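You operate a simulated robot arm through the tools that you are given. There is no shell and no other tool.

Carry out the task below with a simulated two-armed robot. There is one attempt and no reset: what you move stays moved.

JOB
Carry the pale board with both arms and set it on the top of the tall rack.

It is judged by the outcome, as a careful person would: the job done as asked, and still so three seconds after it is handed in. It fails if anything else is knocked over, pushed out of place, dropped, spilled or broken.

ROBOT AND FRAMES
Two 7-joint arms with two-finger parallel grippers on one trunk, on a base that moves. Base frame: it is fixed to the floor where the robot stands at the start and does not move with it; the origin is under the middle of the robot, x ahead of it, y to its left, z up. Lengths are in mm, angles in rad, forces in N, time in s.
The left shoulder is at the start at [62, 196, 1263], the right one opposite. With the tool pointing down near the work surface each hand reaches from about 100 to 660 mm from the robot's upright axis, wherever it stands, measured 20 degrees to its own side. Places, roughly: pale board (34x20x4 cm) [500, 100, 800]; top of the tall rack [600, -900, 1400]. Payload 1.57 kg a hand.
Tool frame (each hand has its own): the origin (TCP) lies between the finger pads and is the grasp point; the fingertips stand 30 mm ahead of it; z points along the fingers, y is the line along which they close. Largest opening 110 mm; finger width 24, thickness 12; the body of the gripper, 48 by 112 mm, starts 78 mm behind the TCP.
Orientation is told as [roll, pitch, yaw] about the base's x, y, z axes, in that order, counted from this pose: with the fingers straight down and closing along the base's y, the tool's x points along the base's -x, its y along +y and its z along -z.

CONTROLS
- The arms move only by the tool step_arm. It takes "left_increments", "right_increments" or both (then of equal length, played together; a hand with none holds still); each is a list of rows, each a list of 7 numbers: the turn, a rotation vector about the tool's x, y, z in units of 5 degrees (1.0 is 5 degrees), then the shift along the tool's x, y, z in units of 50 mm (1.0 is 50 mm), then the closure, from 0 (fully open) to 1 (shut). In form: [[ax, ay, az, dx, dy, dz, hand], ...]. A call has 1 to 20 rows; each row shifts and turns the commanded pose from where the row before left it, along the tool's axes as they then stand. A call with a number of a shift or a turn outside -1 to 1 is refused whole. Each row takes 0.2 s and may step no farther than 50 mm and 0.15 rad from the row before; otherwise, or with a gripper value out of range, the whole call is refused. A pose out of reach is approached as far as the arm can. The call stops where the force on the tool passes 40 N (or 10 N more than at its start, if that is more) or the arm is blocked; 0.2 s more then pass. Each finger travels about 72 mm/s and halts on what it meets, pressing with about 43 N; the grip force reading is that of the motor and also rises with nothing between the fingers. The clock runs only during rows and for 0.2 s after the last one: add rows that do not move to give the fingers time. The reply holds the time, the measured pose of the TCP, the force on the tool along the base axes, the opening and the grip force, in the units named above and with some noise, with the torque about the TCP (base axes, N m) and any sound that the robot's microphone picked up.
- Cameras (640 x 400 px; columns grow to the right, rows downward): "scene" is now at [121.6, -30.7, 1841]; the picture's right is [-0.29, -0.96, -0.00], its down [-0.73, 0.22, -0.64] and it looks along [0.62, -0.18, -0.77] (base axes); focal length 259 px, centre (320, 200). "left" rides on the left gripper at [70, -16, -141] in its tool frame; the picture's right is [0.23, 0.97, 0.00], its down [-0.85, 0.20, -0.48] and it looks along [-0.47, 0.11, 0.88] (tool axes); focal length 222 px, centre (320, 200). "right" rides on the right gripper at [70, 16, -141] in its tool frame; the picture's right is [-0.23, 0.97, 0.00], its down [-0.85, -0.20, -0.48] and it looks along [-0.47, -0.11, 0.88] (tool axes); focal length 222 px, centre (320, 200). There is no depth. A picture from a camera that has moved, and an enlarged one, comes with that camera's place and axes in the base frame and with its lens. The place of the scene camera against the robot may be out by one fixed shift of up to 18 mm in any direction.
- capture(camera): a new picture of that camera. It takes no simulated time.
- lift_body(by): slides the trunk up (or, below 0, down) by that many mm; the arms and the scene camera ride with it, the base frame stays. It gives what a move gives, with no picture.
- roll_base(legs): drives the robot by 1 to 6 legs, each [ahead, left, turn to the left] in mm, mm and rad, along the robot's own axes; the way and the turn of a leg run together, so that a leg with both is an arc; at most 1500 mm and 3.142 rad a leg. The arms and the cameras ride along, it lands a little off, and it stops where it bumps. It gives what a move gives.
- turn_head(pan, tilt): turns the head with the scene camera to pan (to the left, within 1.501 rad either way) and tilt (down, from -0.506 to 1.204), counted from straight ahead of the robot. It gives what a move gives.
- inspect(camera, box): a new picture of the part [left, top, right, bottom] of that camera's present view, enlarged. It takes no simulated time.
- sign_off(): hands the job in; it is judged then, once.

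Nothing tells you exact positions but the pictures and the camera data. Unless the task says otherwise, let go and move clear before handing in.

The tools are called after ">>>" as a command line: name --argument value ..., lists and objects as JSON in quotes. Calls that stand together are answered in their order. step_arm: Moves the arms, as the interface text tells. Its arguments: {"type":"object","properties":{"left_increments":{"type":"array","items":{"type":"array","items":{"type":"number"}}},"right_increments":{"type":"array","items":{"type":"array","items":{"type":"number"}}}},"required":[]} The other tools are called the same way: lift_body (by) moves the trunk up or down; roll_base (legs) drives the base; turn_head (pan, tilt) turns the head that bears the scene camera; capture (camera) takes a picture; inspect (camera, box) takes an enlarged picture of a part of a camera's view; sign_off () hands the job in.

At the start:

```text
clock: 0.0
left_ee_pos: [379.6, 30.3, 1579.3]
left_ee_rot: [0.0, 0.001, -0.001]
left_contact_force: [0.2, 0.2, 0.6]
left_moment: [-0.03, -0.01, 0.0]
left_opening: 109.9
left_grasp_force: 0.0
right_ee_pos: [363.5, -382.9, 1578.5]
right_ee_rot: [0.001, 0.003, 0.0]
right_contact_force: [-0.2, -0.2, 0.1]
right_moment: [0.0, -0.02, 0.01]
right_opening: 110.2
right_grasp_force: 0.0
trunk travel left (down, up): [-859.0, 131.0]
robot x, y, heading: [-0.3, -0.8, 0.001]
head pan, tilt (commanded): [-0.291, 0.871]
```

scene: 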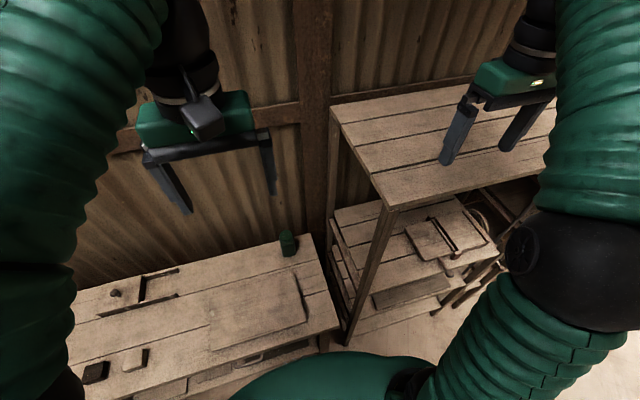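
right: 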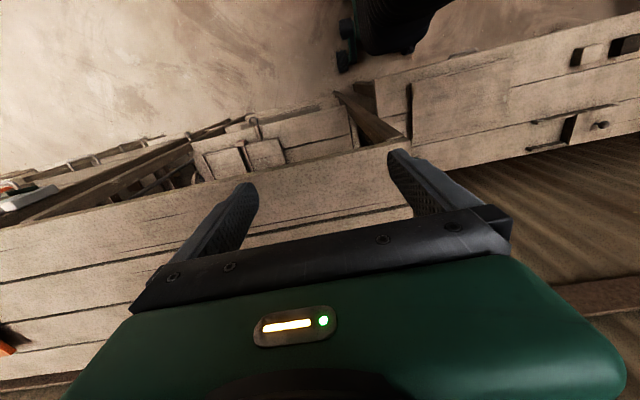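
left: 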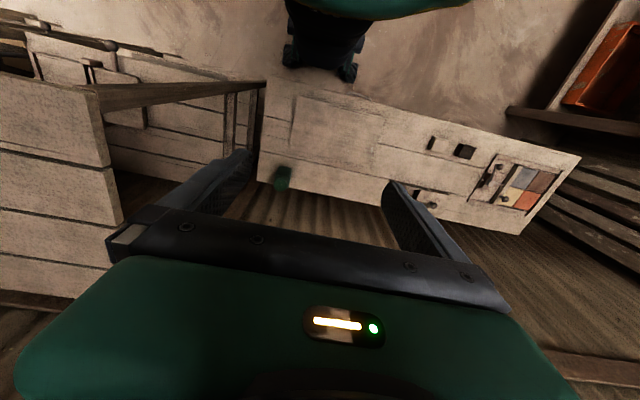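

I see a workbench ahead with a pale board on it (around the picture's (255,310)), and the tall rack to the right, with its top near 1.4 m. I'll look closer before moving anything.

>>> inspect --camera "scene" --box '[60, 220, 360, 400]'

>>> inspect --camera "scene" --box '[310, 60, 560, 340]'

>>> inspect --camera "left" --box '[220, 70, 600, 260]'

```text
2.13 times, centred on (210, 310) of scene
camera zoom: at [121.6, -30.7, 1841.0], right [-0.29, -0.96, 0.0], down [-0.73, 0.22, -0.64], along [0.62, -0.18, -0.77], focal length 553 px, centre (555, -35)
```

zoom: 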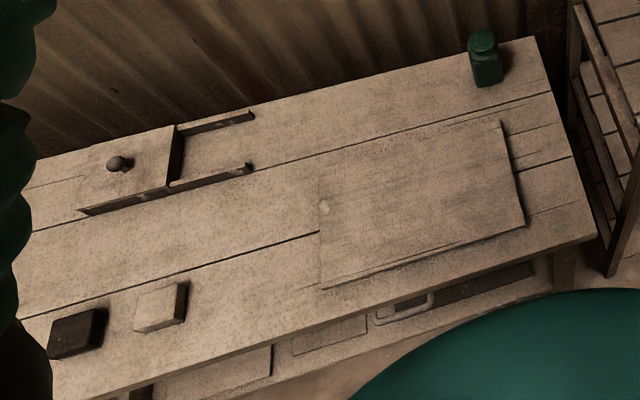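

```text
1.43 times, centred on (435, 200) of scene
camera zoom: at [121.6, -30.7, 1841.0], right [-0.29, -0.96, 0.0], down [-0.73, 0.22, -0.64], along [0.62, -0.18, -0.77], focal length 370 px, centre (156, 200)
```

zoom: 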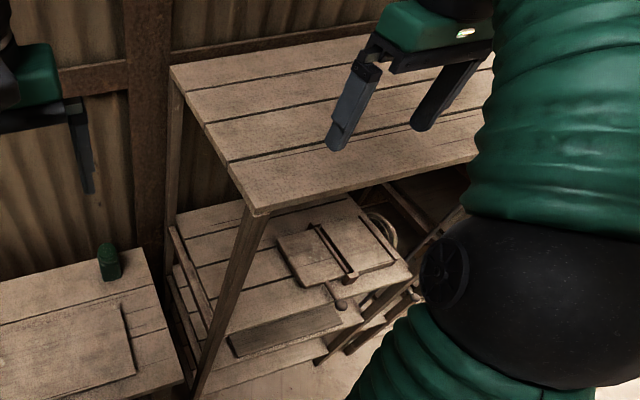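

```text
1.68 times, centred on (410, 165) of left
camera zoom: at [310.9, 13.6, 1720.0], right [-0.23, 0.97, 0.0], down [0.86, 0.2, 0.48], along [0.47, 0.11, -0.88], focal length 374 px, centre (168, 259)
```

zoom: 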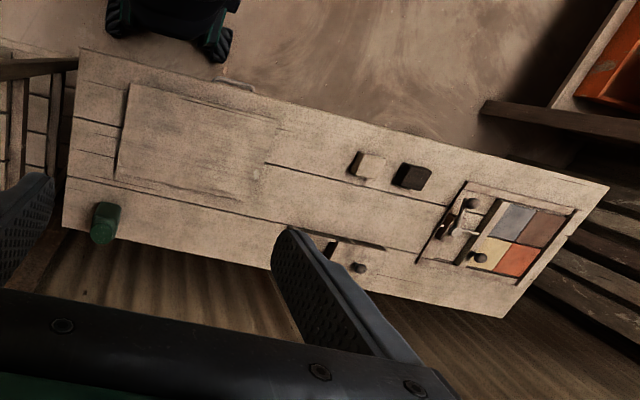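

The board lies flat near the front of the bench, roughly x 397–597, y −60–282. I need to see its edges from the side to know whether fingers can fit under it, so I'll take enlarged views.

>>> inspect --camera "scene" --box '[200, 260, 320, 370]'

>>> inspect --camera "left" --box '[250, 80, 400, 200]'

>>> inspect --camera "right" --box '[400, 20, 640, 170]'

```text
3.64 times, centred on (260, 315) of scene
camera zoom: at [121.6, -30.7, 1841.0], right [-0.29, -0.96, 0.0], down [-0.73, 0.22, -0.64], along [0.62, -0.18, -0.77], focal length 942 px, centre (538, -218)
```

zoom: 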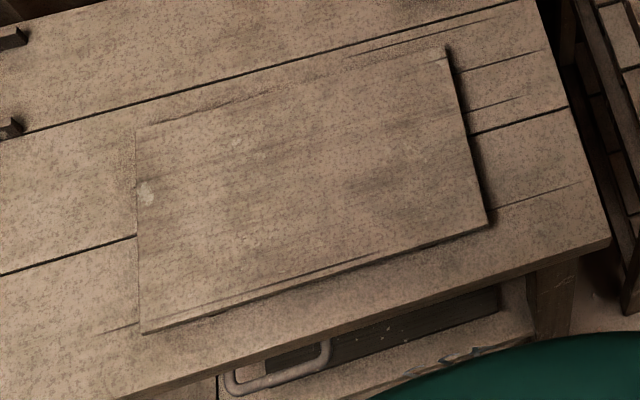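

```text
3.33 times, centred on (325, 140) of left
camera zoom: at [310.9, 13.6, 1720.0], right [-0.23, 0.97, 0.0], down [0.86, 0.2, 0.48], along [0.47, 0.11, -0.88], focal length 740 px, centre (303, 400)
```

zoom: 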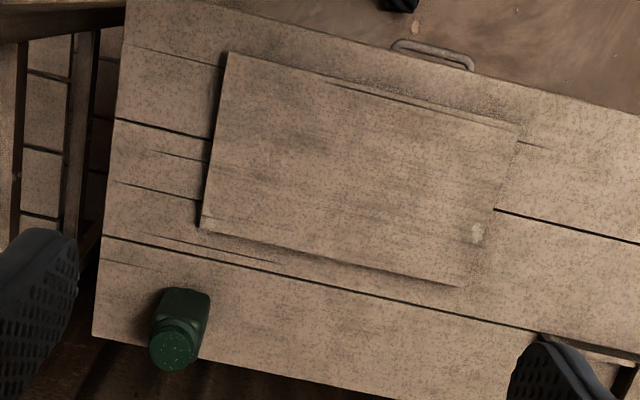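

```text
2.67 times, centred on (520, 95) of right
camera zoom: at [294.0, -367.6, 1719.9], right [0.23, 0.97, 0.0], down [0.86, -0.2, 0.48], along [0.47, -0.11, -0.88], focal length 592 px, centre (-213, 480)
```

zoom: 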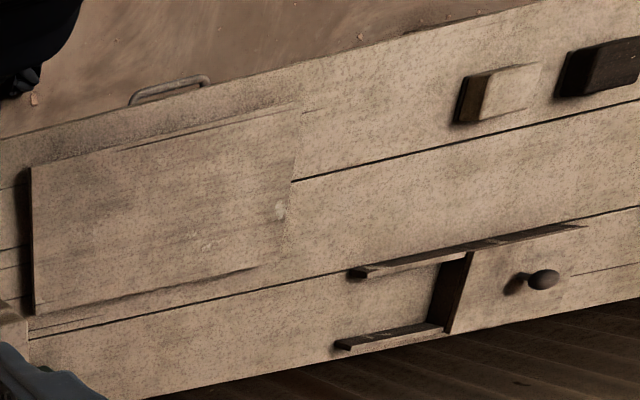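

The board looks flat on the bench with thin shadows at its edges. Next I'll look around with the head to see the rack top, the floor and the wider scene.

>>> turn_head --pan -0.9 --tilt 0.6

>>> capture --camera "scene"

>>> turn_head --pan -1.4 --tilt 0.8

>>> capture --camera "scene"

>>> turn_head --pan 0.0 --tilt 1.1

>>> capture --camera "scene"

```text
clock: 1.0
left_ee_pos: [379.9, 29.4, 1579.3]
left_ee_rot: [0.0, 0.002, 0.0]
left_contact_force: [-0.1, 0.5, 0.1]
left_moment: [-0.04, -0.02, 0.02]
left_opening: 109.9
left_grasp_force: 0.1
right_ee_pos: [363.0, -382.7, 1579.9]
right_ee_rot: [0.002, 0.001, 0.001]
right_contact_force: [0.6, -0.2, -0.1]
right_moment: [0.0, 0.01, -0.01]
right_opening: 109.8
right_grasp_force: 0.0
trunk travel left (down, up): [-859.0, 131.0]
robot x, y, heading: [3.3, -1.3, 0.003]
head pan, tilt (commanded): [-0.901, 0.6]
```

```text
taken
camera scene: at [102.6, -77.8, 1863.5], right [-0.78, -0.62, 0.0], down [-0.35, 0.44, -0.82], along [0.51, -0.65, -0.57], focal length 259 px, centre (320, 200)
```

scene: 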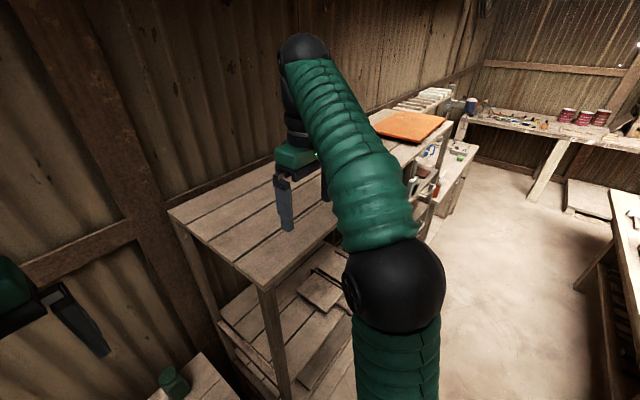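

```text
clock: 1.9
left_ee_pos: [379.5, 30.4, 1579.8]
left_ee_rot: [0.003, 0.002, -0.001]
left_contact_force: [-0.1, 0.1, -0.9]
left_moment: [0.0, 0.03, 0.01]
left_opening: 109.9
left_grasp_force: 0.1
right_ee_pos: [363.5, -382.2, 1579.5]
right_ee_rot: [0.001, -0.001, 0.0]
right_contact_force: [0.4, 0.2, 0.7]
right_moment: [0.0, 0.01, -0.03]
right_opening: 109.9
right_grasp_force: 0.0
trunk travel left (down, up): [-859.0, 131.0]
robot x, y, heading: [-0.4, 0.4, -0.001]
head pan, tilt (commanded): [-1.4, 0.799]
```

```text
taken
camera scene: at [61.6, -88.1, 1846.7], right [-0.99, -0.17, 0.0], down [-0.12, 0.71, -0.7], along [0.12, -0.69, -0.72], focal length 259 px, centre (320, 200)
```

scene: 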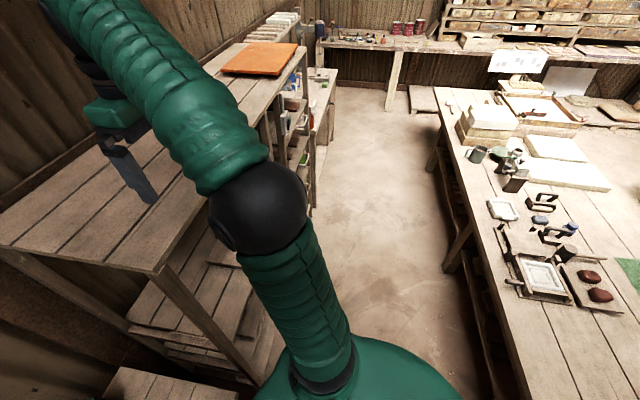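

```text
clock: 3.5
left_ee_pos: [378.3, 28.8, 1579.5]
left_ee_rot: [0.001, 0.0, 0.0]
left_contact_force: [-0.2, -0.4, 0.6]
left_moment: [-0.02, 0.01, 0.0]
left_opening: 109.8
left_grasp_force: 0.1
right_ee_pos: [362.8, -383.1, 1578.5]
right_ee_rot: [0.001, 0.001, 0.0]
right_contact_force: [0.7, -0.2, -0.1]
right_moment: [0.01, -0.01, 0.0]
right_opening: 109.9
right_grasp_force: 0.0
trunk travel left (down, up): [-859.0, 131.0]
robot x, y, heading: [-4.2, 0.7, -0.003]
head pan, tilt (commanded): [0.0, 1.1]
```

```text
taken
camera scene: at [111.0, -8.5, 1824.9], right [0.0, -1.0, 0.0], down [-0.89, 0.0, -0.45], along [0.45, 0.0, -0.89], focal length 259 px, centre (320, 200)
```

scene: 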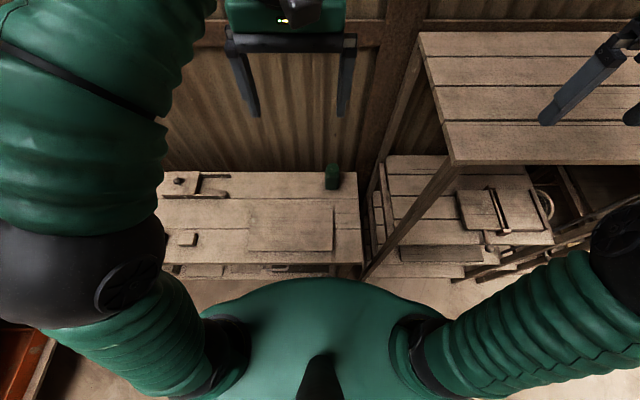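

The rack top is mostly bare (an orange sheet at its far end), and a second bench stands behind the robot to the right. I'll check how much room there is behind and to the left.

>>> turn_head --pan 1.45 --tilt 0.8

>>> capture --camera "scene"

>>> turn_head --pan -1.5 --tilt 1.15

>>> capture --camera "scene"

>>> turn_head --pan 0.7 --tilt 0.8

>>> capture --camera "scene"

```text
clock: 5.0
left_ee_pos: [380.1, 29.2, 1579.3]
left_ee_rot: [0.001, -0.001, 0.0]
left_contact_force: [-0.5, 0.3, -0.8]
left_moment: [-0.01, 0.01, 0.0]
left_opening: 110.3
left_grasp_force: 0.0
right_ee_pos: [363.0, -382.2, 1578.2]
right_ee_rot: [0.001, 0.001, 0.0]
right_contact_force: [0.0, -0.5, -0.1]
right_moment: [-0.01, -0.03, 0.0]
right_opening: 109.9
right_grasp_force: 0.1
trunk travel left (down, up): [-859.0, 131.0]
robot x, y, heading: [0.9, -2.6, 0.004]
head pan, tilt (commanded): [1.45, 0.799]
```

```text
taken
camera scene: at [57.6, 71.7, 1846.8], right [0.99, -0.12, 0.0], down [-0.09, -0.71, -0.7], along [0.08, 0.69, -0.72], focal length 259 px, centre (320, 200)
```

scene: 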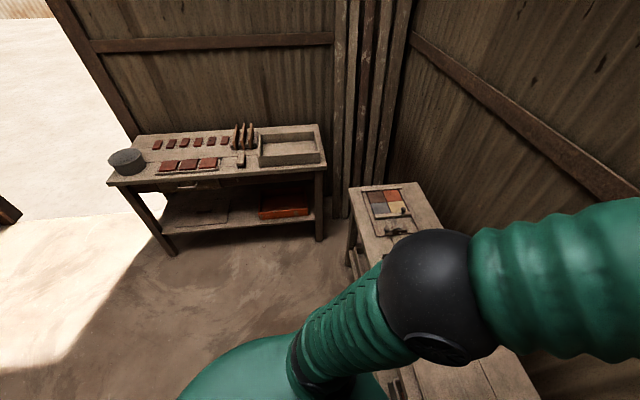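

```text
clock: 7.6
left_ee_pos: [380.4, 29.0, 1578.9]
left_ee_rot: [0.003, 0.0, -0.001]
left_contact_force: [1.1, 0.5, 0.0]
left_moment: [0.01, 0.0, 0.03]
left_opening: 109.9
left_grasp_force: 0.0
right_ee_pos: [363.2, -380.6, 1576.7]
right_ee_rot: [0.001, 0.0, 0.0]
right_contact_force: [0.6, 0.7, -0.1]
right_moment: [0.04, -0.01, 0.01]
right_opening: 110.1
right_grasp_force: 0.0
trunk travel left (down, up): [-859.0, 131.0]
robot x, y, heading: [-0.4, -1.3, 0.001]
head pan, tilt (commanded): [-1.499, 1.15]
```

```text
taken
camera scene: at [52.0, -68.0, 1821.9], right [-1.0, -0.07, 0.0], down [-0.07, 0.91, -0.41], along [0.03, -0.41, -0.91], focal length 259 px, centre (320, 200)
```

scene: 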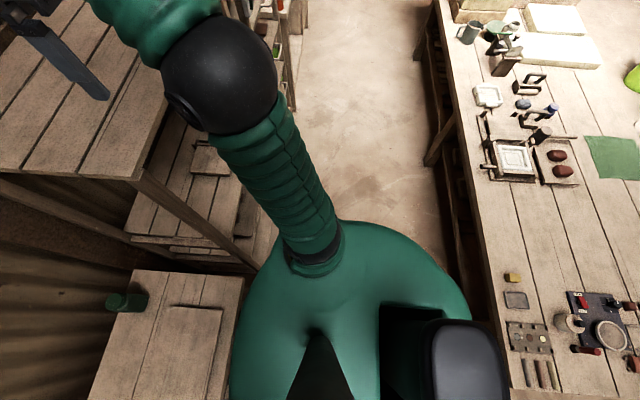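

```text
clock: 9.7
left_ee_pos: [379.5, 29.3, 1579.8]
left_ee_rot: [0.002, 0.0, 0.001]
left_contact_force: [0.2, -0.5, 0.4]
left_moment: [-0.01, 0.01, 0.02]
left_opening: 109.7
left_grasp_force: 0.0
right_ee_pos: [363.9, -382.7, 1578.1]
right_ee_rot: [0.003, 0.001, -0.002]
right_contact_force: [-0.4, -1.2, 0.3]
right_moment: [0.01, 0.05, 0.0]
right_opening: 110.1
right_grasp_force: 0.1
trunk travel left (down, up): [-859.0, 131.0]
robot x, y, heading: [1.6, -0.9, 0.002]
head pan, tilt (commanded): [0.7, 0.799]
```

```text
taken
camera scene: at [109.6, 43.5, 1846.7], right [0.64, -0.77, 0.0], down [-0.55, -0.46, -0.7], along [0.53, 0.45, -0.72], focal length 259 px, centre (320, 200)
```

scene: 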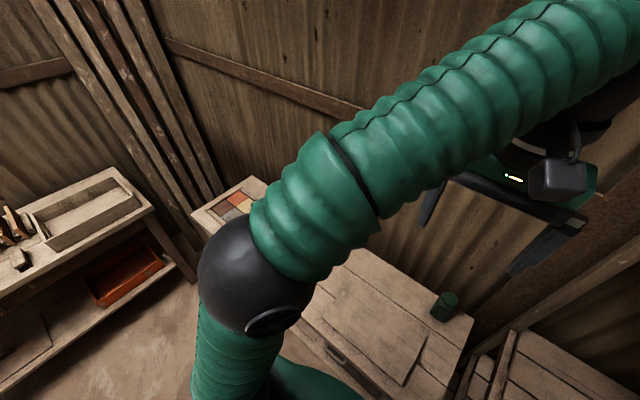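

There is about 250 mm of room behind the robot, and the aisle along the rack is clear. I'll spread the hands over the bench (right hand to about y −150, left to about y 250), staying high.

>>> step_arm --left_increments '[[0, 0, 0, 0, 0.9, 0, 0], [0, 0, 0, 0, 0.9, 0, 0], [0, 0, 0, 0, 0.9, 0, 0], [0, 0, 0, 0, 0.9, 0, 0], [0, 0, 0, 0, 0.9, 0, 0]]' --right_increments '[[0, 0, 0, 0.2, 0.9, 0, 0], [0, 0, 0, 0.2, 0.9, 0, 0], [0, 0, 0, 0.2, 0.9, 0, 0], [0, 0, 0, 0.2, 0.9, 0, 0], [0, 0, 0, 0.2, 0.9, 0, 0]]'

```text
clock: 10.9
left_ee_pos: [374.2, 257.9, 1579.9]
left_ee_rot: [-0.001, -0.001, -0.002]
left_contact_force: [0.1, -0.5, -0.4]
left_moment: [0.0, -0.01, 0.01]
left_opening: 110.0
left_grasp_force: 0.0
right_ee_pos: [313.3, -154.2, 1578.6]
right_ee_rot: [-0.002, 0.0, -0.001]
right_contact_force: [0.3, -0.5, 0.0]
right_moment: [-0.03, 0.01, -0.02]
right_opening: 109.7
right_grasp_force: 0.0
trunk travel left (down, up): [-859.0, 131.0]
robot x, y, heading: [0.8, 0.3, 0.002]
head pan, tilt (commanded): [0.7, 0.799]
```

Both hands are now above the bench and clear of the rack. I'll lower the trunk 450 mm to see the board edge from a lower angle.

>>> lift_body --by -450

>>> turn_head --pan 0.25 --tilt 0.9

>>> capture --camera "scene"

>>> capture --camera "left"

>>> capture --camera "right"

```text
refused: -450 is not a number from -400 to 400
```

```text
clock: 11.8
left_ee_pos: [376.7, 256.5, 1579.0]
left_ee_rot: [0.0, 0.0, -0.001]
left_contact_force: [-0.6, 0.8, -0.1]
left_moment: [-0.01, 0.03, 0.02]
left_opening: 109.9
left_grasp_force: 0.0
right_ee_pos: [313.5, -154.7, 1578.4]
right_ee_rot: [0.0, 0.001, -0.001]
right_contact_force: [-0.1, -0.2, 0.1]
right_moment: [0.02, 0.0, -0.01]
right_opening: 109.8
right_grasp_force: 0.1
trunk travel left (down, up): [-859.0, 131.0]
robot x, y, heading: [1.2, -3.2, -0.003]
head pan, tilt (commanded): [0.25, 0.901]
```

```text
taken
camera scene: at [119.9, 12.5, 1838.8], right [0.25, -0.97, 0.0], down [-0.76, -0.19, -0.62], along [0.6, 0.15, -0.78], focal length 259 px, centre (320, 200)
```

scene: 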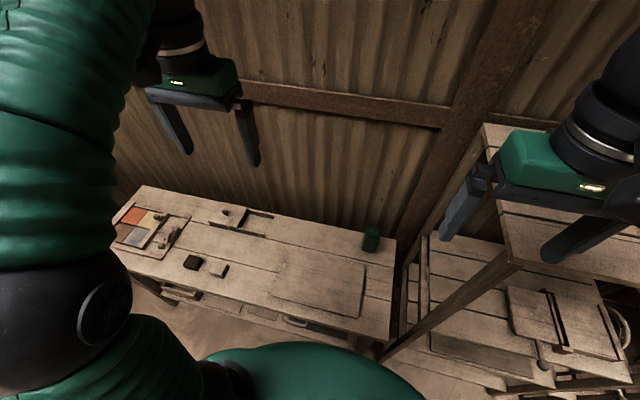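

```text
taken
camera left: at [306.9, 240.8, 1720.4], right [-0.23, 0.97, 0.0], down [0.86, 0.2, 0.48], along [0.47, 0.11, -0.88], focal length 222 px, centre (320, 200)
```

left: 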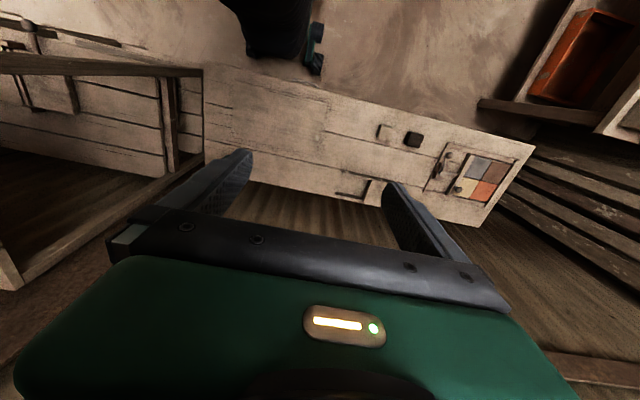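

```text
taken
camera right: at [243.4, -139.9, 1719.9], right [0.23, 0.97, 0.0], down [0.86, -0.2, 0.48], along [0.47, -0.11, -0.88], focal length 222 px, centre (320, 200)
```

right: 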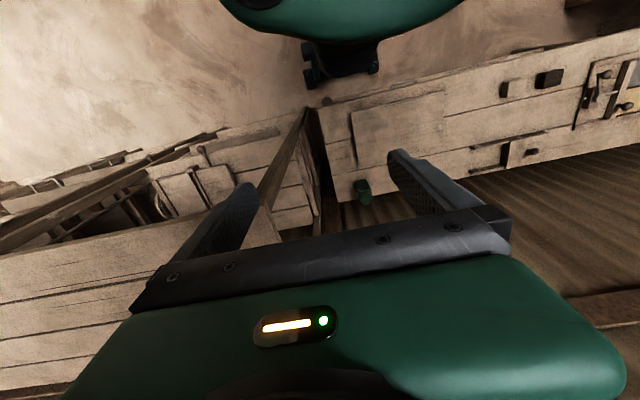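

Lift moves are limited to 400 mm per call. I'll lower by 400, which leaves the fingertips about 330 mm above the board and everything in front of the rack.

>>> lift_body --by -400

>>> capture --camera "scene"

>>> inspect --camera "left" --box '[80, 20, 330, 180]'

>>> inspect --camera "right" --box '[300, 20, 540, 180]'

```text
clock: 15.6
left_ee_pos: [375.5, 256.7, 1178.8]
left_ee_rot: [0.0, 0.001, -0.002]
left_contact_force: [0.8, 0.5, -0.1]
left_moment: [0.02, -0.02, 0.0]
left_opening: 109.9
left_grasp_force: 0.1
right_ee_pos: [312.7, -154.7, 1178.8]
right_ee_rot: [0.0, -0.001, 0.0]
right_contact_force: [0.3, -1.1, 0.2]
right_moment: [0.04, -0.03, 0.0]
right_opening: 109.8
right_grasp_force: 0.1
trunk travel left (down, up): [-459.0, 531.0]
robot x, y, heading: [-1.9, 1.5, 0.001]
head pan, tilt (commanded): [0.25, 0.901]
```

```text
taken
camera scene: at [119.8, 12.6, 1438.8], right [0.25, -0.97, 0.0], down [-0.76, -0.19, -0.62], along [0.6, 0.15, -0.78], focal length 259 px, centre (320, 200)
```

scene: 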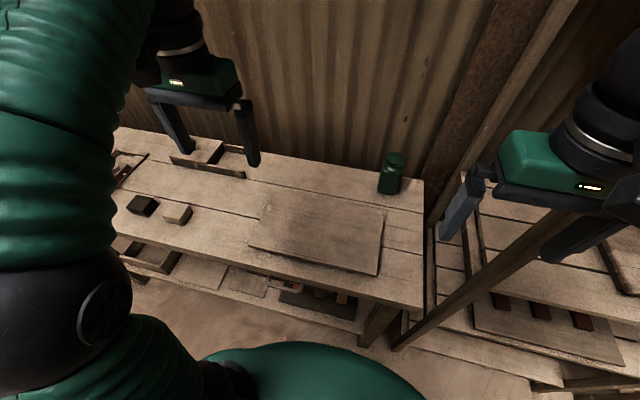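

```text
2.50 times, centred on (205, 100) of left
camera zoom: at [306.7, 241.2, 1320.4], right [-0.23, 0.97, 0.0], down [0.86, 0.2, 0.48], along [0.47, 0.11, -0.88], focal length 555 px, centre (608, 450)
```

zoom: 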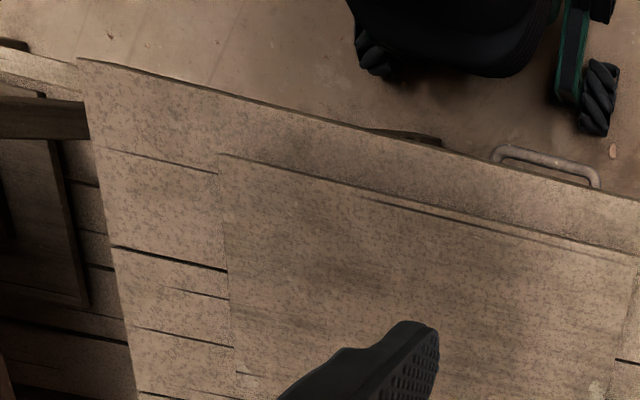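

```text
2.50 times, centred on (420, 100) of right
camera zoom: at [243.1, -139.6, 1319.9], right [0.23, 0.97, 0.0], down [0.86, -0.2, 0.48], along [0.47, -0.11, -0.88], focal length 555 px, centre (70, 450)
```

zoom: 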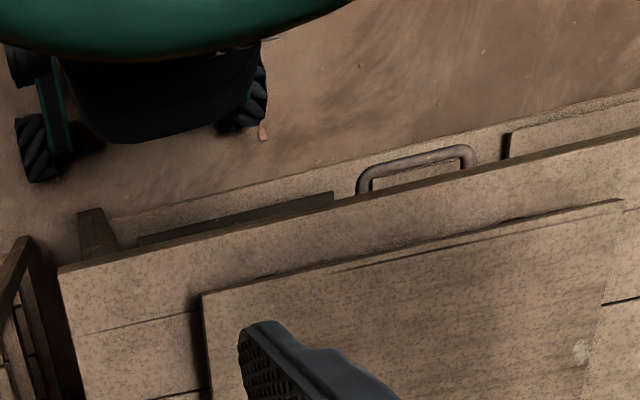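

>>> inspect --camera "scene" --box '[230, 180, 410, 310]'

>>> inspect --camera "scene" --box '[100, 120, 440, 350]'

```text
3.08 times, centred on (320, 245) of scene
camera zoom: at [119.8, 12.6, 1438.8], right [0.25, -0.97, 0.0], down [-0.76, -0.19, -0.62], along [0.6, 0.15, -0.78], focal length 797 px, centre (320, 62)
```

zoom: 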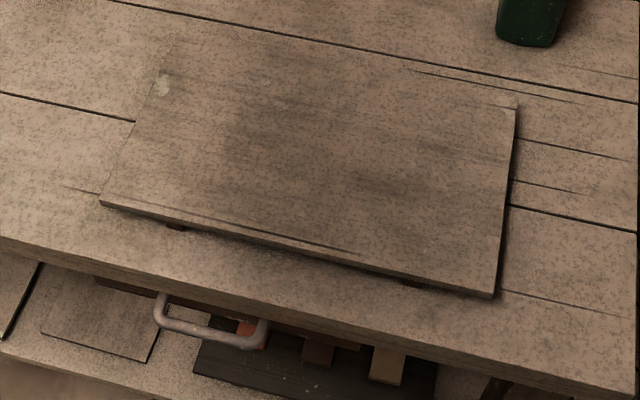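

```text
1.74 times, centred on (270, 235) of scene
camera zoom: at [119.8, 12.6, 1438.8], right [0.25, -0.97, 0.0], down [-0.76, -0.19, -0.62], along [0.6, 0.15, -0.78], focal length 451 px, centre (407, 139)
```

zoom: 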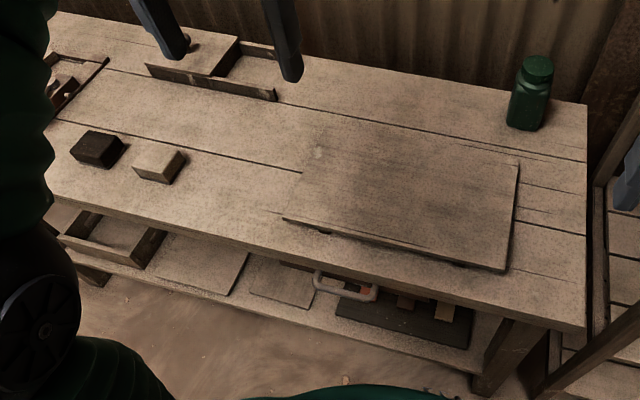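

The lower view shows it clearly: the board is a thin panel on two battens, leaving a finger gap under its overhanging ends (battens at about y 6 and y 219). I plan to grasp from the front at both ends with horizontal hands, so I'll check the room behind before backing up.

>>> turn_head --pan -1.5 --tilt 1.0

>>> capture --camera "scene"

>>> turn_head --pan 1.5 --tilt 1.0

>>> capture --camera "scene"

```text
clock: 17.4
left_ee_pos: [377.3, 257.7, 1177.6]
left_ee_rot: [0.0, -0.001, -0.001]
left_contact_force: [-0.3, 1.5, 0.2]
left_moment: [0.03, -0.02, 0.02]
left_opening: 109.8
left_grasp_force: 0.1
right_ee_pos: [312.8, -155.5, 1178.0]
right_ee_rot: [0.001, 0.0, 0.001]
right_contact_force: [0.3, 0.5, -0.4]
right_moment: [-0.02, 0.04, 0.02]
right_opening: 110.1
right_grasp_force: 0.1
trunk travel left (down, up): [-459.0, 531.0]
robot x, y, heading: [2.5, -1.6, 0.0]
head pan, tilt (commanded): [-1.499, 1.0]
```

```text
taken
camera scene: at [51.6, -75.6, 1431.7], right [-1.0, -0.07, 0.0], down [-0.06, 0.84, -0.54], along [0.04, -0.54, -0.84], focal length 259 px, centre (320, 200)
```

scene: 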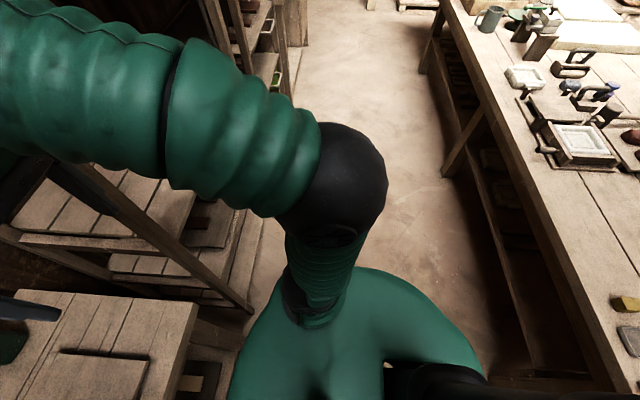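

```text
clock: 20.0
left_ee_pos: [376.3, 256.4, 1178.7]
left_ee_rot: [-0.001, 0.001, 0.0]
left_contact_force: [-0.1, -0.1, 0.1]
left_moment: [0.02, -0.01, 0.0]
left_opening: 110.0
left_grasp_force: 0.1
right_ee_pos: [313.6, -154.9, 1178.7]
right_ee_rot: [-0.001, 0.0, -0.001]
right_contact_force: [-0.5, 0.7, -0.3]
right_moment: [0.01, -0.01, 0.01]
right_opening: 109.9
right_grasp_force: 0.1
trunk travel left (down, up): [-459.0, 531.0]
robot x, y, heading: [-1.1, 1.3, -0.001]
head pan, tilt (commanded): [1.499, 1.0]
```

```text
taken
camera scene: at [51.6, 63.5, 1431.6], right [1.0, -0.07, 0.0], down [-0.06, -0.84, -0.54], along [0.04, 0.54, -0.84], focal length 259 px, centre (320, 200)
```

scene: 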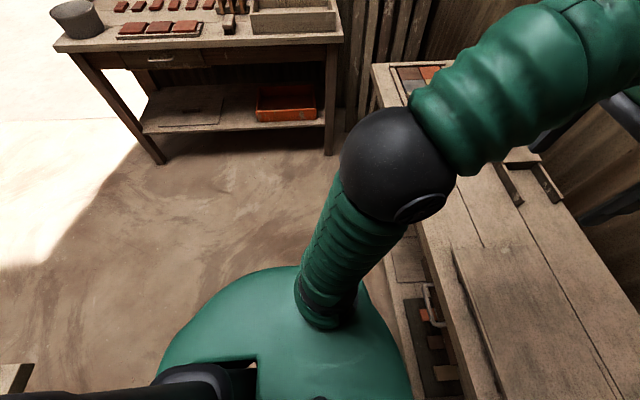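

There is at least 200 mm of clearance behind the robot's body. I'll back the base up 120 mm so the arms have room to point the hands forward.

>>> roll_base --legs '[[-120, 0, 0]]'

>>> turn_head --pan 0.1 --tilt 0.8

>>> capture --camera "scene"

```text
clock: 21.2
left_ee_pos: [258.4, 257.6, 1178.7]
left_ee_rot: [0.002, 0.0, -0.001]
left_contact_force: [-0.2, 0.1, 0.0]
left_moment: [0.03, -0.01, 0.01]
left_opening: 110.0
left_grasp_force: 0.1
right_ee_pos: [195.0, -153.3, 1178.6]
right_ee_rot: [-0.001, 0.0, 0.001]
right_contact_force: [0.2, -0.5, 0.1]
right_moment: [0.03, 0.02, 0.02]
right_opening: 110.0
right_grasp_force: 0.1
trunk travel left (down, up): [-459.0, 531.0]
robot x, y, heading: [-117.4, 2.1, -0.001]
head pan, tilt (commanded): [1.499, 1.0]
```

```text
clock: 22.7
left_ee_pos: [258.5, 257.7, 1178.8]
left_ee_rot: [-0.001, -0.001, 0.001]
left_contact_force: [0.1, 0.3, 0.7]
left_moment: [0.01, 0.0, 0.01]
left_opening: 109.9
left_grasp_force: 0.1
right_ee_pos: [194.0, -155.5, 1178.2]
right_ee_rot: [0.0, -0.001, -0.001]
right_contact_force: [0.3, 0.1, 0.1]
right_moment: [-0.01, -0.02, 0.0]
right_opening: 109.8
right_grasp_force: 0.2
trunk travel left (down, up): [-459.0, 531.0]
robot x, y, heading: [-120.3, 0.7, 0.002]
head pan, tilt (commanded): [0.099, 0.799]
```

```text
taken
camera scene: at [8.7, 2.0, 1446.7], right [0.1, -0.99, 0.0], down [-0.71, -0.07, -0.7], along [0.69, 0.07, -0.72], focal length 259 px, centre (320, 200)
```

scene: 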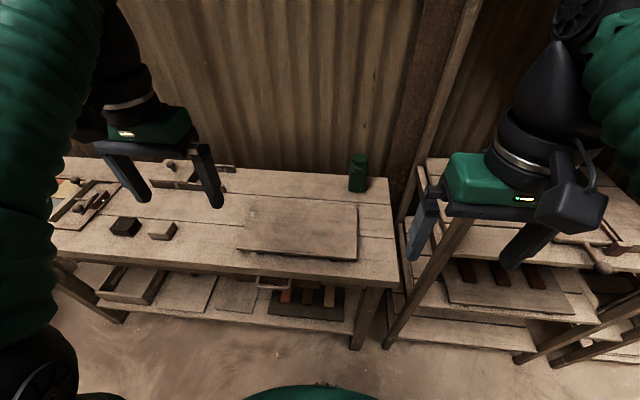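

The base moved cleanly. Now I'll move the hands forward and inward, still high above the bench, then turn them to point forward.

>>> step_arm --left_increments '[[0, 0, 0, -0.6, 0, 0, 0], [0, 0, 0, -0.6, 0, 0, 0], [0, 0, 0, -0.6, 0, 0, 0], [0, 0, 0, -0.6, 0, 0, 0], [0, 0, 0, -0.6, 0, 0, 0]]' --right_increments '[[0, 0, 0, -0.84, 0.46, 0, 0], [0, 0, 0, -0.84, 0.46, 0, 0], [0, 0, 0, -0.84, 0.46, 0, 0], [0, 0, 0, -0.84, 0.46, 0, 0], [0, 0, 0, -0.84, 0.46, 0, 0]]'

>>> step_arm --left_increments '[[-0.924, -0.924, 0.924, 0, 0, 0, 0], [-0.924, -0.924, 0.924, 0, 0, 0, 0], [-0.924, -0.924, 0.924, 0, 0, 0, 0], [-0.924, -0.924, 0.924, 0, 0, 0, 0], [-0.924, -0.924, 0.924, 0, 0, 0, 0]]' --right_increments '[[0.924, -0.924, -0.924, 0, 0, 0, 0], [0.924, -0.924, -0.924, 0, 0, 0, 0], [0.924, -0.924, -0.924, 0, 0, 0, 0], [0.924, -0.924, -0.924, 0, 0, 0, 0], [0.924, -0.924, -0.924, 0, 0, 0, 0]]'

```text
clock: 23.9
left_ee_pos: [345.1, 255.9, 1163.7]
left_ee_rot: [-0.001, 0.0, -0.001]
left_contact_force: [0.4, 0.4, -0.9]
left_moment: [-0.01, 0.02, -0.02]
left_opening: 110.2
left_grasp_force: 0.2
left hand out of reach, approached as far as the arm can: row 3, 4, 5
right_ee_pos: [334.7, -64.6, 1161.3]
right_ee_rot: [-0.001, 0.0, -0.001]
right_contact_force: [0.1, 0.1, -0.2]
right_moment: [0.0, 0.03, 0.03]
right_opening: 110.1
right_grasp_force: 0.1
right hand out of reach, approached as far as the arm can: row 3, 4, 5
trunk travel left (down, up): [-459.0, 531.0]
robot x, y, heading: [-119.3, -2.9, -0.0]
head pan, tilt (commanded): [0.099, 0.799]
```

```text
clock: 25.1
left_ee_pos: [343.4, 254.1, 1163.9]
left_ee_rot: [0.492, -0.299, -0.491]
left_contact_force: [-0.8, 0.6, 0.5]
left_moment: [-0.09, -0.04, -0.06]
left_opening: 110.2
left_grasp_force: 0.0
right_ee_pos: [333.9, -64.5, 1160.4]
right_ee_rot: [-0.493, -0.299, 0.499]
right_contact_force: [1.5, -2.2, -1.0]
right_moment: [0.16, 0.09, 0.08]
right_opening: 109.8
right_grasp_force: 0.0
trunk travel left (down, up): [-459.0, 531.0]
robot x, y, heading: [-118.2, 2.6, -0.002]
head pan, tilt (commanded): [0.099, 0.799]
```

The hands reached as far as they could and are a third of the way through the turn. I'll continue the remaining rotation in place.

>>> step_arm --left_increments '[[-0.924, -0.924, 0.924, 0, 0, 0, 0], [-0.924, -0.924, 0.924, 0, 0, 0, 0], [-0.924, -0.924, 0.924, 0, 0, 0, 0], [-0.924, -0.924, 0.924, 0, 0, 0, 0], [-0.924, -0.924, 0.924, 0, 0, 0, 0]]' --right_increments '[[0.924, -0.924, -0.924, 0, 0, 0, 0], [0.924, -0.924, -0.924, 0, 0, 0, 0], [0.924, -0.924, -0.924, 0, 0, 0, 0], [0.924, -0.924, -0.924, 0, 0, 0, 0], [0.924, -0.924, -0.924, 0, 0, 0, 0]]'

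>>> step_arm --left_increments '[[-0.924, -0.924, 0.924, 0, 0, 0, 0], [-0.924, -0.924, 0.924, 0, 0, 0, 0], [-0.924, -0.924, 0.924, 0, 0, 0, 0], [-0.924, -0.924, 0.924, 0, 0, 0, 0], [-0.924, -0.924, 0.924, 0, 0, 0, 0]]' --right_increments '[[0.924, -0.924, -0.924, 0, 0, 0, 0], [0.924, -0.924, -0.924, 0, 0, 0, 0], [0.924, -0.924, -0.924, 0, 0, 0, 0], [0.924, -0.924, -0.924, 0, 0, 0, 0], [0.924, -0.924, -0.924, 0, 0, 0, 0]]'

>>> capture --camera "scene"

>>> capture --camera "left"

>>> capture --camera "right"

```text
clock: 26.3
left_ee_pos: [392.2, 237.9, 1126.8]
left_ee_rot: [1.083, -0.298, -1.083]
left_contact_force: [-0.6, -0.2, -0.3]
left_moment: [-0.02, 0.01, 0.0]
left_opening: 109.8
left_grasp_force: 0.1
left hand out of reach, approached as far as the arm can: row 3, 4, 5
right_ee_pos: [339.3, -65.3, 1173.5]
right_ee_rot: [-1.091, -0.321, 1.081]
right_contact_force: [0.1, -0.2, -0.5]
right_moment: [-0.04, 0.0, 0.02]
right_opening: 110.3
right_grasp_force: 0.0
trunk travel left (down, up): [-459.0, 531.0]
robot x, y, heading: [-115.4, -0.1, -0.004]
head pan, tilt (commanded): [0.099, 0.799]
```

```text
clock: 26.9
left_ee_pos: [405.6, 237.7, 1111.1]
left_ee_rot: [1.241, -0.236, -1.235]
left_contact_force: [-0.5, -0.3, -0.2]
left_moment: [0.02, 0.0, 0.02]
left_opening: 110.2
left_grasp_force: 0.1
left hand out of reach, approached as far as the arm can: row 1, 2
right_ee_pos: [340.6, -45.4, 1241.9]
right_ee_rot: [-1.359, -0.401, 1.314]
right_contact_force: [0.1, 0.5, -0.6]
right_moment: [-0.04, -0.02, -0.02]
right_opening: 110.1
right_grasp_force: 0.1
right hand out of reach, approached as far as the arm can: row 2
trunk travel left (down, up): [-459.0, 531.0]
robot x, y, heading: [-120.2, 0.9, -0.001]
head pan, tilt (commanded): [0.099, 0.799]
stopped in row 2 (right hand): the arm was blocked; the commanded pose is now the measured one
```

```text
taken
camera scene: at [7.9, 1.5, 1443.9], right [0.1, -0.99, 0.0], down [-0.71, -0.07, -0.7], along [0.69, 0.07, -0.72], focal length 259 px, centre (320, 200)
```

scene: 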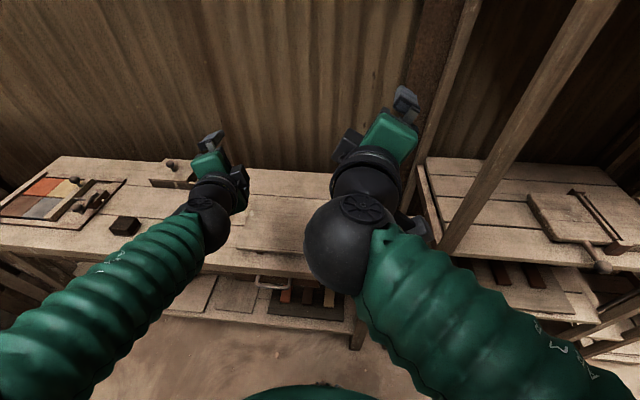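

```text
taken
camera left: at [249.7, 263.5, 1124.6], right [0.15, 0.52, 0.84], down [-0.12, -0.84, 0.53], along [0.98, -0.18, -0.07], focal length 222 px, centre (320, 200)
```

left: 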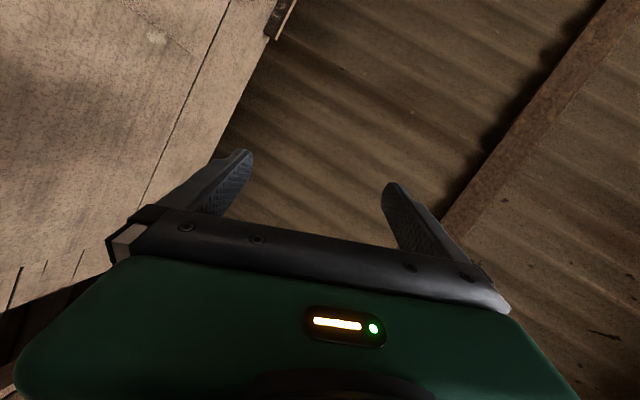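

```text
taken
camera right: at [185.9, -78.1, 1227.1], right [-0.05, 0.61, -0.79], down [-0.24, 0.76, 0.61], along [0.97, 0.22, 0.11], focal length 222 px, centre (320, 200)
```

right: 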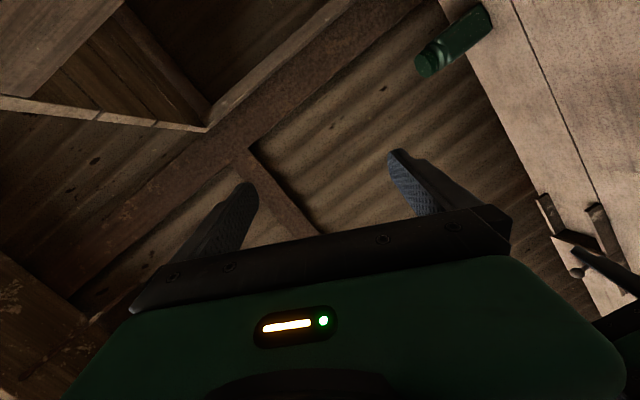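

The left hand is nearly at its forward pose; the right arm stopped ("blocked") a little short with its hand higher than planned. I'll bring the right hand down gently and finish the left hand's turn.

>>> step_arm --left_increments '[[-0.82, -0.84, 0.82, 0, 0, 0, 0], [-0.82, -0.84, 0.82, 0, 0, 0, 0], [-0.82, -0.84, 0.82, 0, 0, 0, 0], [-0.82, -0.84, 0.82, 0, 0, 0, 0]]' --right_increments '[[0, 0, 0, 0.338, 0.78, 0.168, 0], [0, 0, 0, 0.338, 0.78, 0.168, 0], [0, 0, 0, 0.338, 0.78, 0.168, 0], [0, 0, 0, 0, 0, 0, 0]]'

>>> capture --camera "scene"

```text
clock: 27.5
left_ee_pos: [407.4, 246.4, 1107.6]
left_ee_rot: [1.375, -0.159, -1.355]
left_contact_force: [0.0, -0.3, 0.2]
left_moment: [-0.05, -0.01, -0.03]
left_opening: 109.6
left_grasp_force: 0.1
left hand out of reach, approached as far as the arm can: row 1
right_ee_pos: [343.0, -30.5, 1276.0]
right_ee_rot: [-1.504, -0.588, 1.404]
right_contact_force: [0.4, 1.0, 0.2]
right_moment: [-0.01, -0.02, 0.02]
right_opening: 110.0
right_grasp_force: 0.1
trunk travel left (down, up): [-459.0, 531.0]
robot x, y, heading: [-116.3, 0.4, -0.0]
head pan, tilt (commanded): [0.099, 0.799]
stopped in row 2 (right hand): the arm was blocked; the commanded pose is now the measured one
```

```text
taken
camera scene: at [8.3, 3.5, 1445.0], right [0.1, -0.99, 0.0], down [-0.71, -0.07, -0.7], along [0.69, 0.07, -0.72], focal length 259 px, centre (320, 200)
```

scene: 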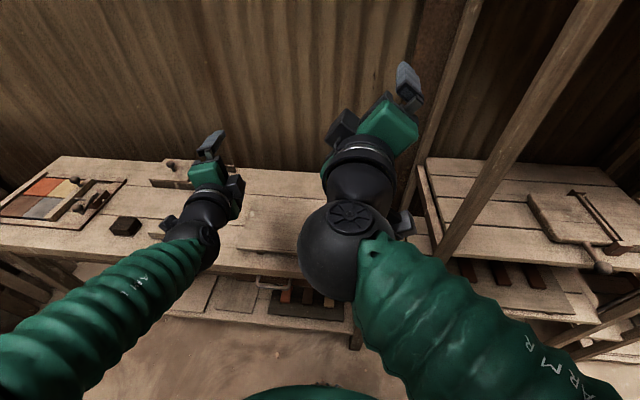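

The right arm moved up instead of down and reported "blocked" again, with no contact force, so I'll look at that arm before commanding more.

>>> turn_head --pan -0.8 --tilt 0.9

>>> capture --camera "scene"

>>> turn_head --pan -0.2 --tilt 1.2

>>> capture --camera "scene"

```text
clock: 28.7
left_ee_pos: [408.0, 245.3, 1110.1]
left_ee_rot: [1.374, -0.162, -1.353]
left_contact_force: [0.0, 0.8, 0.2]
left_moment: [0.0, -0.01, 0.01]
left_opening: 110.0
left_grasp_force: 0.0
right_ee_pos: [342.5, -30.8, 1275.8]
right_ee_rot: [-1.503, -0.588, 1.404]
right_contact_force: [0.5, -0.4, 0.3]
right_moment: [0.0, 0.0, -0.01]
right_opening: 109.9
right_grasp_force: 0.1
trunk travel left (down, up): [-459.0, 531.0]
robot x, y, heading: [-118.5, 1.3, -0.004]
head pan, tilt (commanded): [-0.799, 0.901]
```

```text
taken
camera scene: at [-19.2, -59.9, 1439.0], right [-0.72, -0.7, 0.0], down [-0.55, 0.56, -0.62], along [0.43, -0.45, -0.78], focal length 259 px, centre (320, 200)
```

scene: 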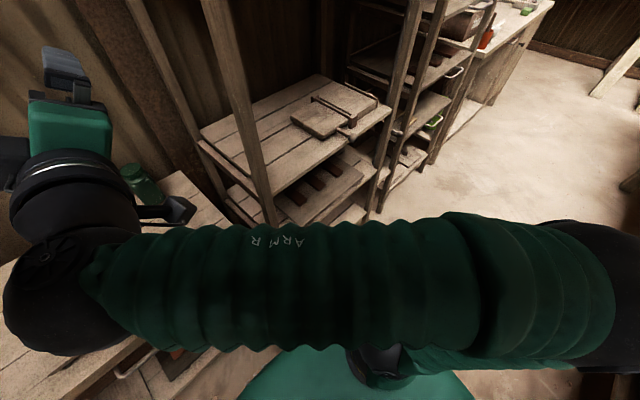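

```text
clock: 29.7
left_ee_pos: [408.2, 244.8, 1110.2]
left_ee_rot: [1.375, -0.161, -1.354]
left_contact_force: [-0.2, -0.4, 0.0]
left_moment: [-0.02, 0.03, -0.03]
left_opening: 110.0
left_grasp_force: 0.1
right_ee_pos: [342.1, -30.3, 1276.0]
right_ee_rot: [-1.502, -0.587, 1.403]
right_contact_force: [0.2, -0.3, -0.8]
right_moment: [0.02, -0.01, 0.0]
right_opening: 109.9
right_grasp_force: 0.1
trunk travel left (down, up): [-459.0, 531.0]
robot x, y, heading: [-117.4, 1.4, -0.001]
head pan, tilt (commanded): [-0.201, 1.201]
```

```text
taken
camera scene: at [-17.1, -16.9, 1419.2], right [-0.2, -0.98, 0.0], down [-0.91, 0.19, -0.36], along [0.35, -0.07, -0.93], focal length 259 px, centre (320, 200)
```

scene: 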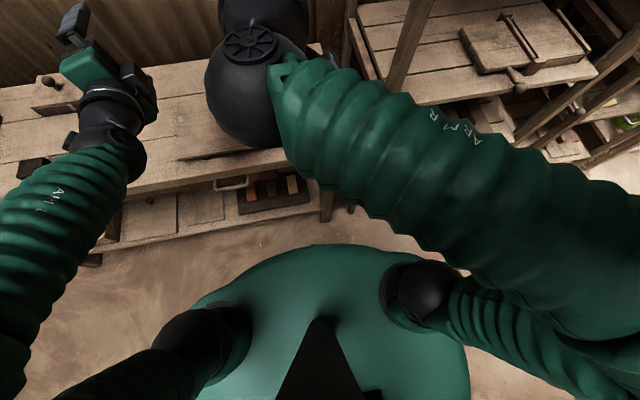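

The right arm is stretched inward with its elbow out, which is an awkward configuration because the robot isn't centred on the board. I'll shift the base 110 mm left so both arms work symmetrically about the board's centre (y ≈ 110).

>>> roll_base --legs '[[0, 110, 0]]'

>>> step_arm --right_increments '[[0, 0, 0, 0.5, 0, 0, 0], [0, 0, 0, 0, 0, 0, 0]]'

```text
clock: 30.9
left_ee_pos: [407.1, 336.8, 1113.2]
left_ee_rot: [1.379, -0.144, -1.358]
left_contact_force: [-0.3, -1.7, 0.5]
left_moment: [0.03, 0.02, 0.1]
left_opening: 110.0
left_grasp_force: 0.0
right_ee_pos: [340.3, 54.0, 1277.0]
right_ee_rot: [-1.507, -0.604, 1.398]
right_contact_force: [0.8, -1.9, 1.7]
right_moment: [0.05, 0.13, 0.11]
right_opening: 110.0
right_grasp_force: 0.0
trunk travel left (down, up): [-459.0, 531.0]
robot x, y, heading: [-118.4, 105.4, 0.002]
head pan, tilt (commanded): [-0.201, 1.201]
```

```text
clock: 31.5
left_ee_pos: [407.5, 338.6, 1112.8]
left_ee_rot: [1.378, -0.149, -1.358]
left_contact_force: [0.0, -0.2, -0.3]
left_moment: [0.05, 0.0, 0.02]
left_opening: 109.8
left_grasp_force: 0.1
right_ee_pos: [340.6, 45.8, 1278.8]
right_ee_rot: [-1.524, -0.617, 1.398]
right_contact_force: [0.0, -1.1, 0.5]
right_moment: [0.01, 0.02, 0.17]
right_opening: 109.7
right_grasp_force: 0.1
right hand out of reach, approached as far as the arm can: row 1
trunk travel left (down, up): [-459.0, 531.0]
robot x, y, heading: [-119.5, 99.5, 0.001]
head pan, tilt (commanded): [-0.201, 1.201]
```

The right hand is about 415 mm above its shoulder, at the edge of its reach. I'll bring it down and slightly outward in modest steps.

>>> step_arm --right_increments '[[0, 0, 0, 0.3, 0.28, 0.03, 0], [0, 0, 0, 0.3, 0.28, 0.03, 0], [0, 0, 0, 0.3, 0.28, 0.03, 0], [0, 0, 0, 0, 0, 0, 0]]'

>>> capture --camera "scene"

```text
clock: 32.2
left_ee_pos: [407.4, 345.3, 1108.2]
left_ee_rot: [1.374, -0.154, -1.356]
left_contact_force: [-0.3, -0.2, -0.2]
left_moment: [-0.02, -0.01, 0.01]
left_opening: 110.1
left_grasp_force: 0.0
right_ee_pos: [344.6, 55.5, 1298.7]
right_ee_rot: [-1.641, -0.758, 1.485]
right_contact_force: [-0.6, -1.8, 0.5]
right_moment: [-0.02, 0.01, 0.1]
right_opening: 110.1
right_grasp_force: 0.2
right hand out of reach, approached as far as the arm can: row 1, 2
trunk travel left (down, up): [-459.0, 531.0]
robot x, y, heading: [-119.6, 105.9, -0.001]
head pan, tilt (commanded): [-0.201, 1.201]
stopped in row 3 (right hand): the arm was blocked; the commanded pose is now the measured one
```

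```text
taken
camera scene: at [-17.1, 81.5, 1416.6], right [-0.2, -0.98, -0.01], down [-0.91, 0.19, -0.36], along [0.35, -0.07, -0.93], focal length 259 px, centre (320, 200)
```

scene: 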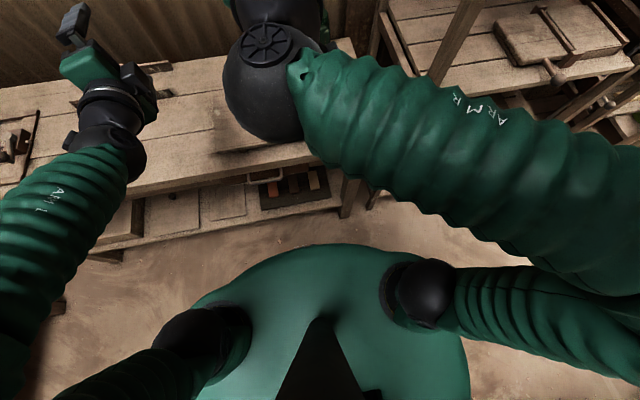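

The wrist roll is unwinding the wrong way, so the right arm is caught near a joint limit. I'll turn the right hand back toward pointing down to recover, watching how it behaves.

>>> step_arm --right_increments '[[-0.477, 0.933, 0.331, 0, 0, 0, 0], [-0.477, 0.933, 0.331, 0, 0, 0, 0], [-0.477, 0.933, 0.331, 0, 0, 0, 0], [-0.477, 0.933, 0.331, 0, 0, 0, 0], [-0.477, 0.933, 0.331, 0, 0, 0, 0], [-0.477, 0.933, 0.331, 0, 0, 0, 0]]'

>>> capture --camera "scene"

```text
clock: 33.6
left_ee_pos: [408.4, 352.8, 1110.2]
left_ee_rot: [1.376, -0.16, -1.356]
left_contact_force: [1.6, -1.3, 0.0]
left_moment: [-0.02, 0.0, 0.0]
left_opening: 109.7
left_grasp_force: 0.1
right_ee_pos: [346.7, 68.7, 1296.0]
right_ee_rot: [-0.878, -0.756, 0.767]
right_contact_force: [1.0, -0.8, -1.0]
right_moment: [0.01, -0.03, -0.02]
right_opening: 110.3
right_grasp_force: 0.1
trunk travel left (down, up): [-459.0, 531.0]
robot x, y, heading: [-121.6, 108.9, -0.003]
head pan, tilt (commanded): [-0.201, 1.201]
```

```text
taken
camera scene: at [-16.3, 91.0, 1419.0], right [-0.2, -0.98, 0.0], down [-0.91, 0.18, -0.36], along [0.35, -0.07, -0.93], focal length 259 px, centre (320, 200)
```

scene: 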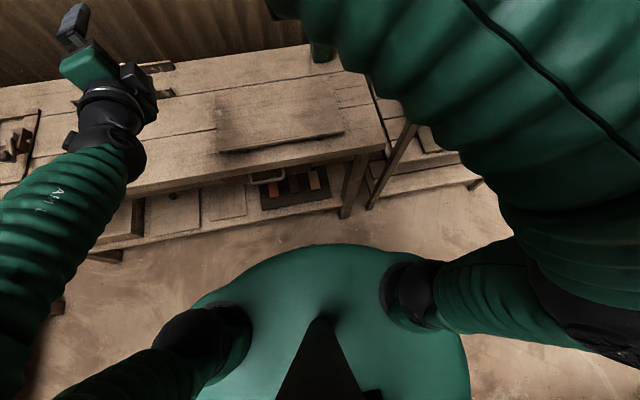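

The right hand is turning back normally. I'll finish bringing it to straight-down, then relocate it outward and lower before trying a different way to point forward.

>>> step_arm --right_increments '[[-0.477, 0.933, 0.331, 0, 0, 0, 0], [-0.477, 0.933, 0.331, 0, 0, 0, 0], [-0.477, 0.933, 0.331, 0, 0, 0, 0], [-0.477, 0.933, 0.331, 0, 0, 0, 0], [-0.477, 0.933, 0.331, 0, 0, 0, 0], [-0.477, 0.933, 0.331, 0, 0, 0, 0], [-0.477, 0.933, 0.331, 0, 0, 0, 0], [-0.477, 0.933, 0.331, 0, 0, 0, 0], [-0.477, 0.933, 0.331, 0, 0, 0, 0], [-0.477, 0.933, 0.331, 0, 0, 0, 0], [-0.477, 0.933, 0.331, 0, 0, 0, 0], [-0.477, 0.933, 0.331, 0, 0, 0, 0]]'

>>> capture --camera "scene"

```text
clock: 34.7
left_ee_pos: [406.7, 350.8, 1119.8]
left_ee_rot: [1.378, -0.158, -1.357]
left_contact_force: [0.7, 0.1, 0.0]
left_moment: [0.01, 0.05, 0.02]
left_opening: 110.0
left_grasp_force: 0.0
right_ee_pos: [275.4, 19.6, 1393.5]
right_ee_rot: [-0.392, -0.799, 0.336]
right_contact_force: [-0.7, -0.7, 0.6]
right_moment: [0.07, 0.01, 0.02]
right_opening: 109.9
right_grasp_force: 0.0
right hand out of reach, approached as far as the arm can: row 5
trunk travel left (down, up): [-459.0, 531.0]
robot x, y, heading: [-120.5, 106.5, -0.002]
head pan, tilt (commanded): [-0.201, 1.201]
stopped in row 5 (right hand): the arm was blocked; the commanded pose is now the measured one
```

```text
taken
camera scene: at [-18.3, 88.4, 1427.9], right [-0.2, -0.98, 0.0], down [-0.91, 0.19, -0.36], along [0.36, -0.07, -0.93], focal length 259 px, centre (320, 200)
```

scene: 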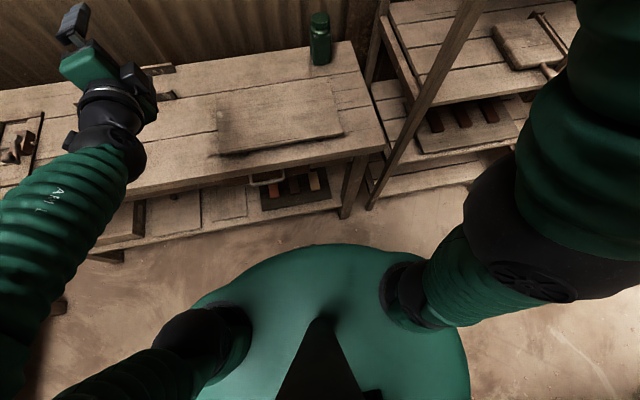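

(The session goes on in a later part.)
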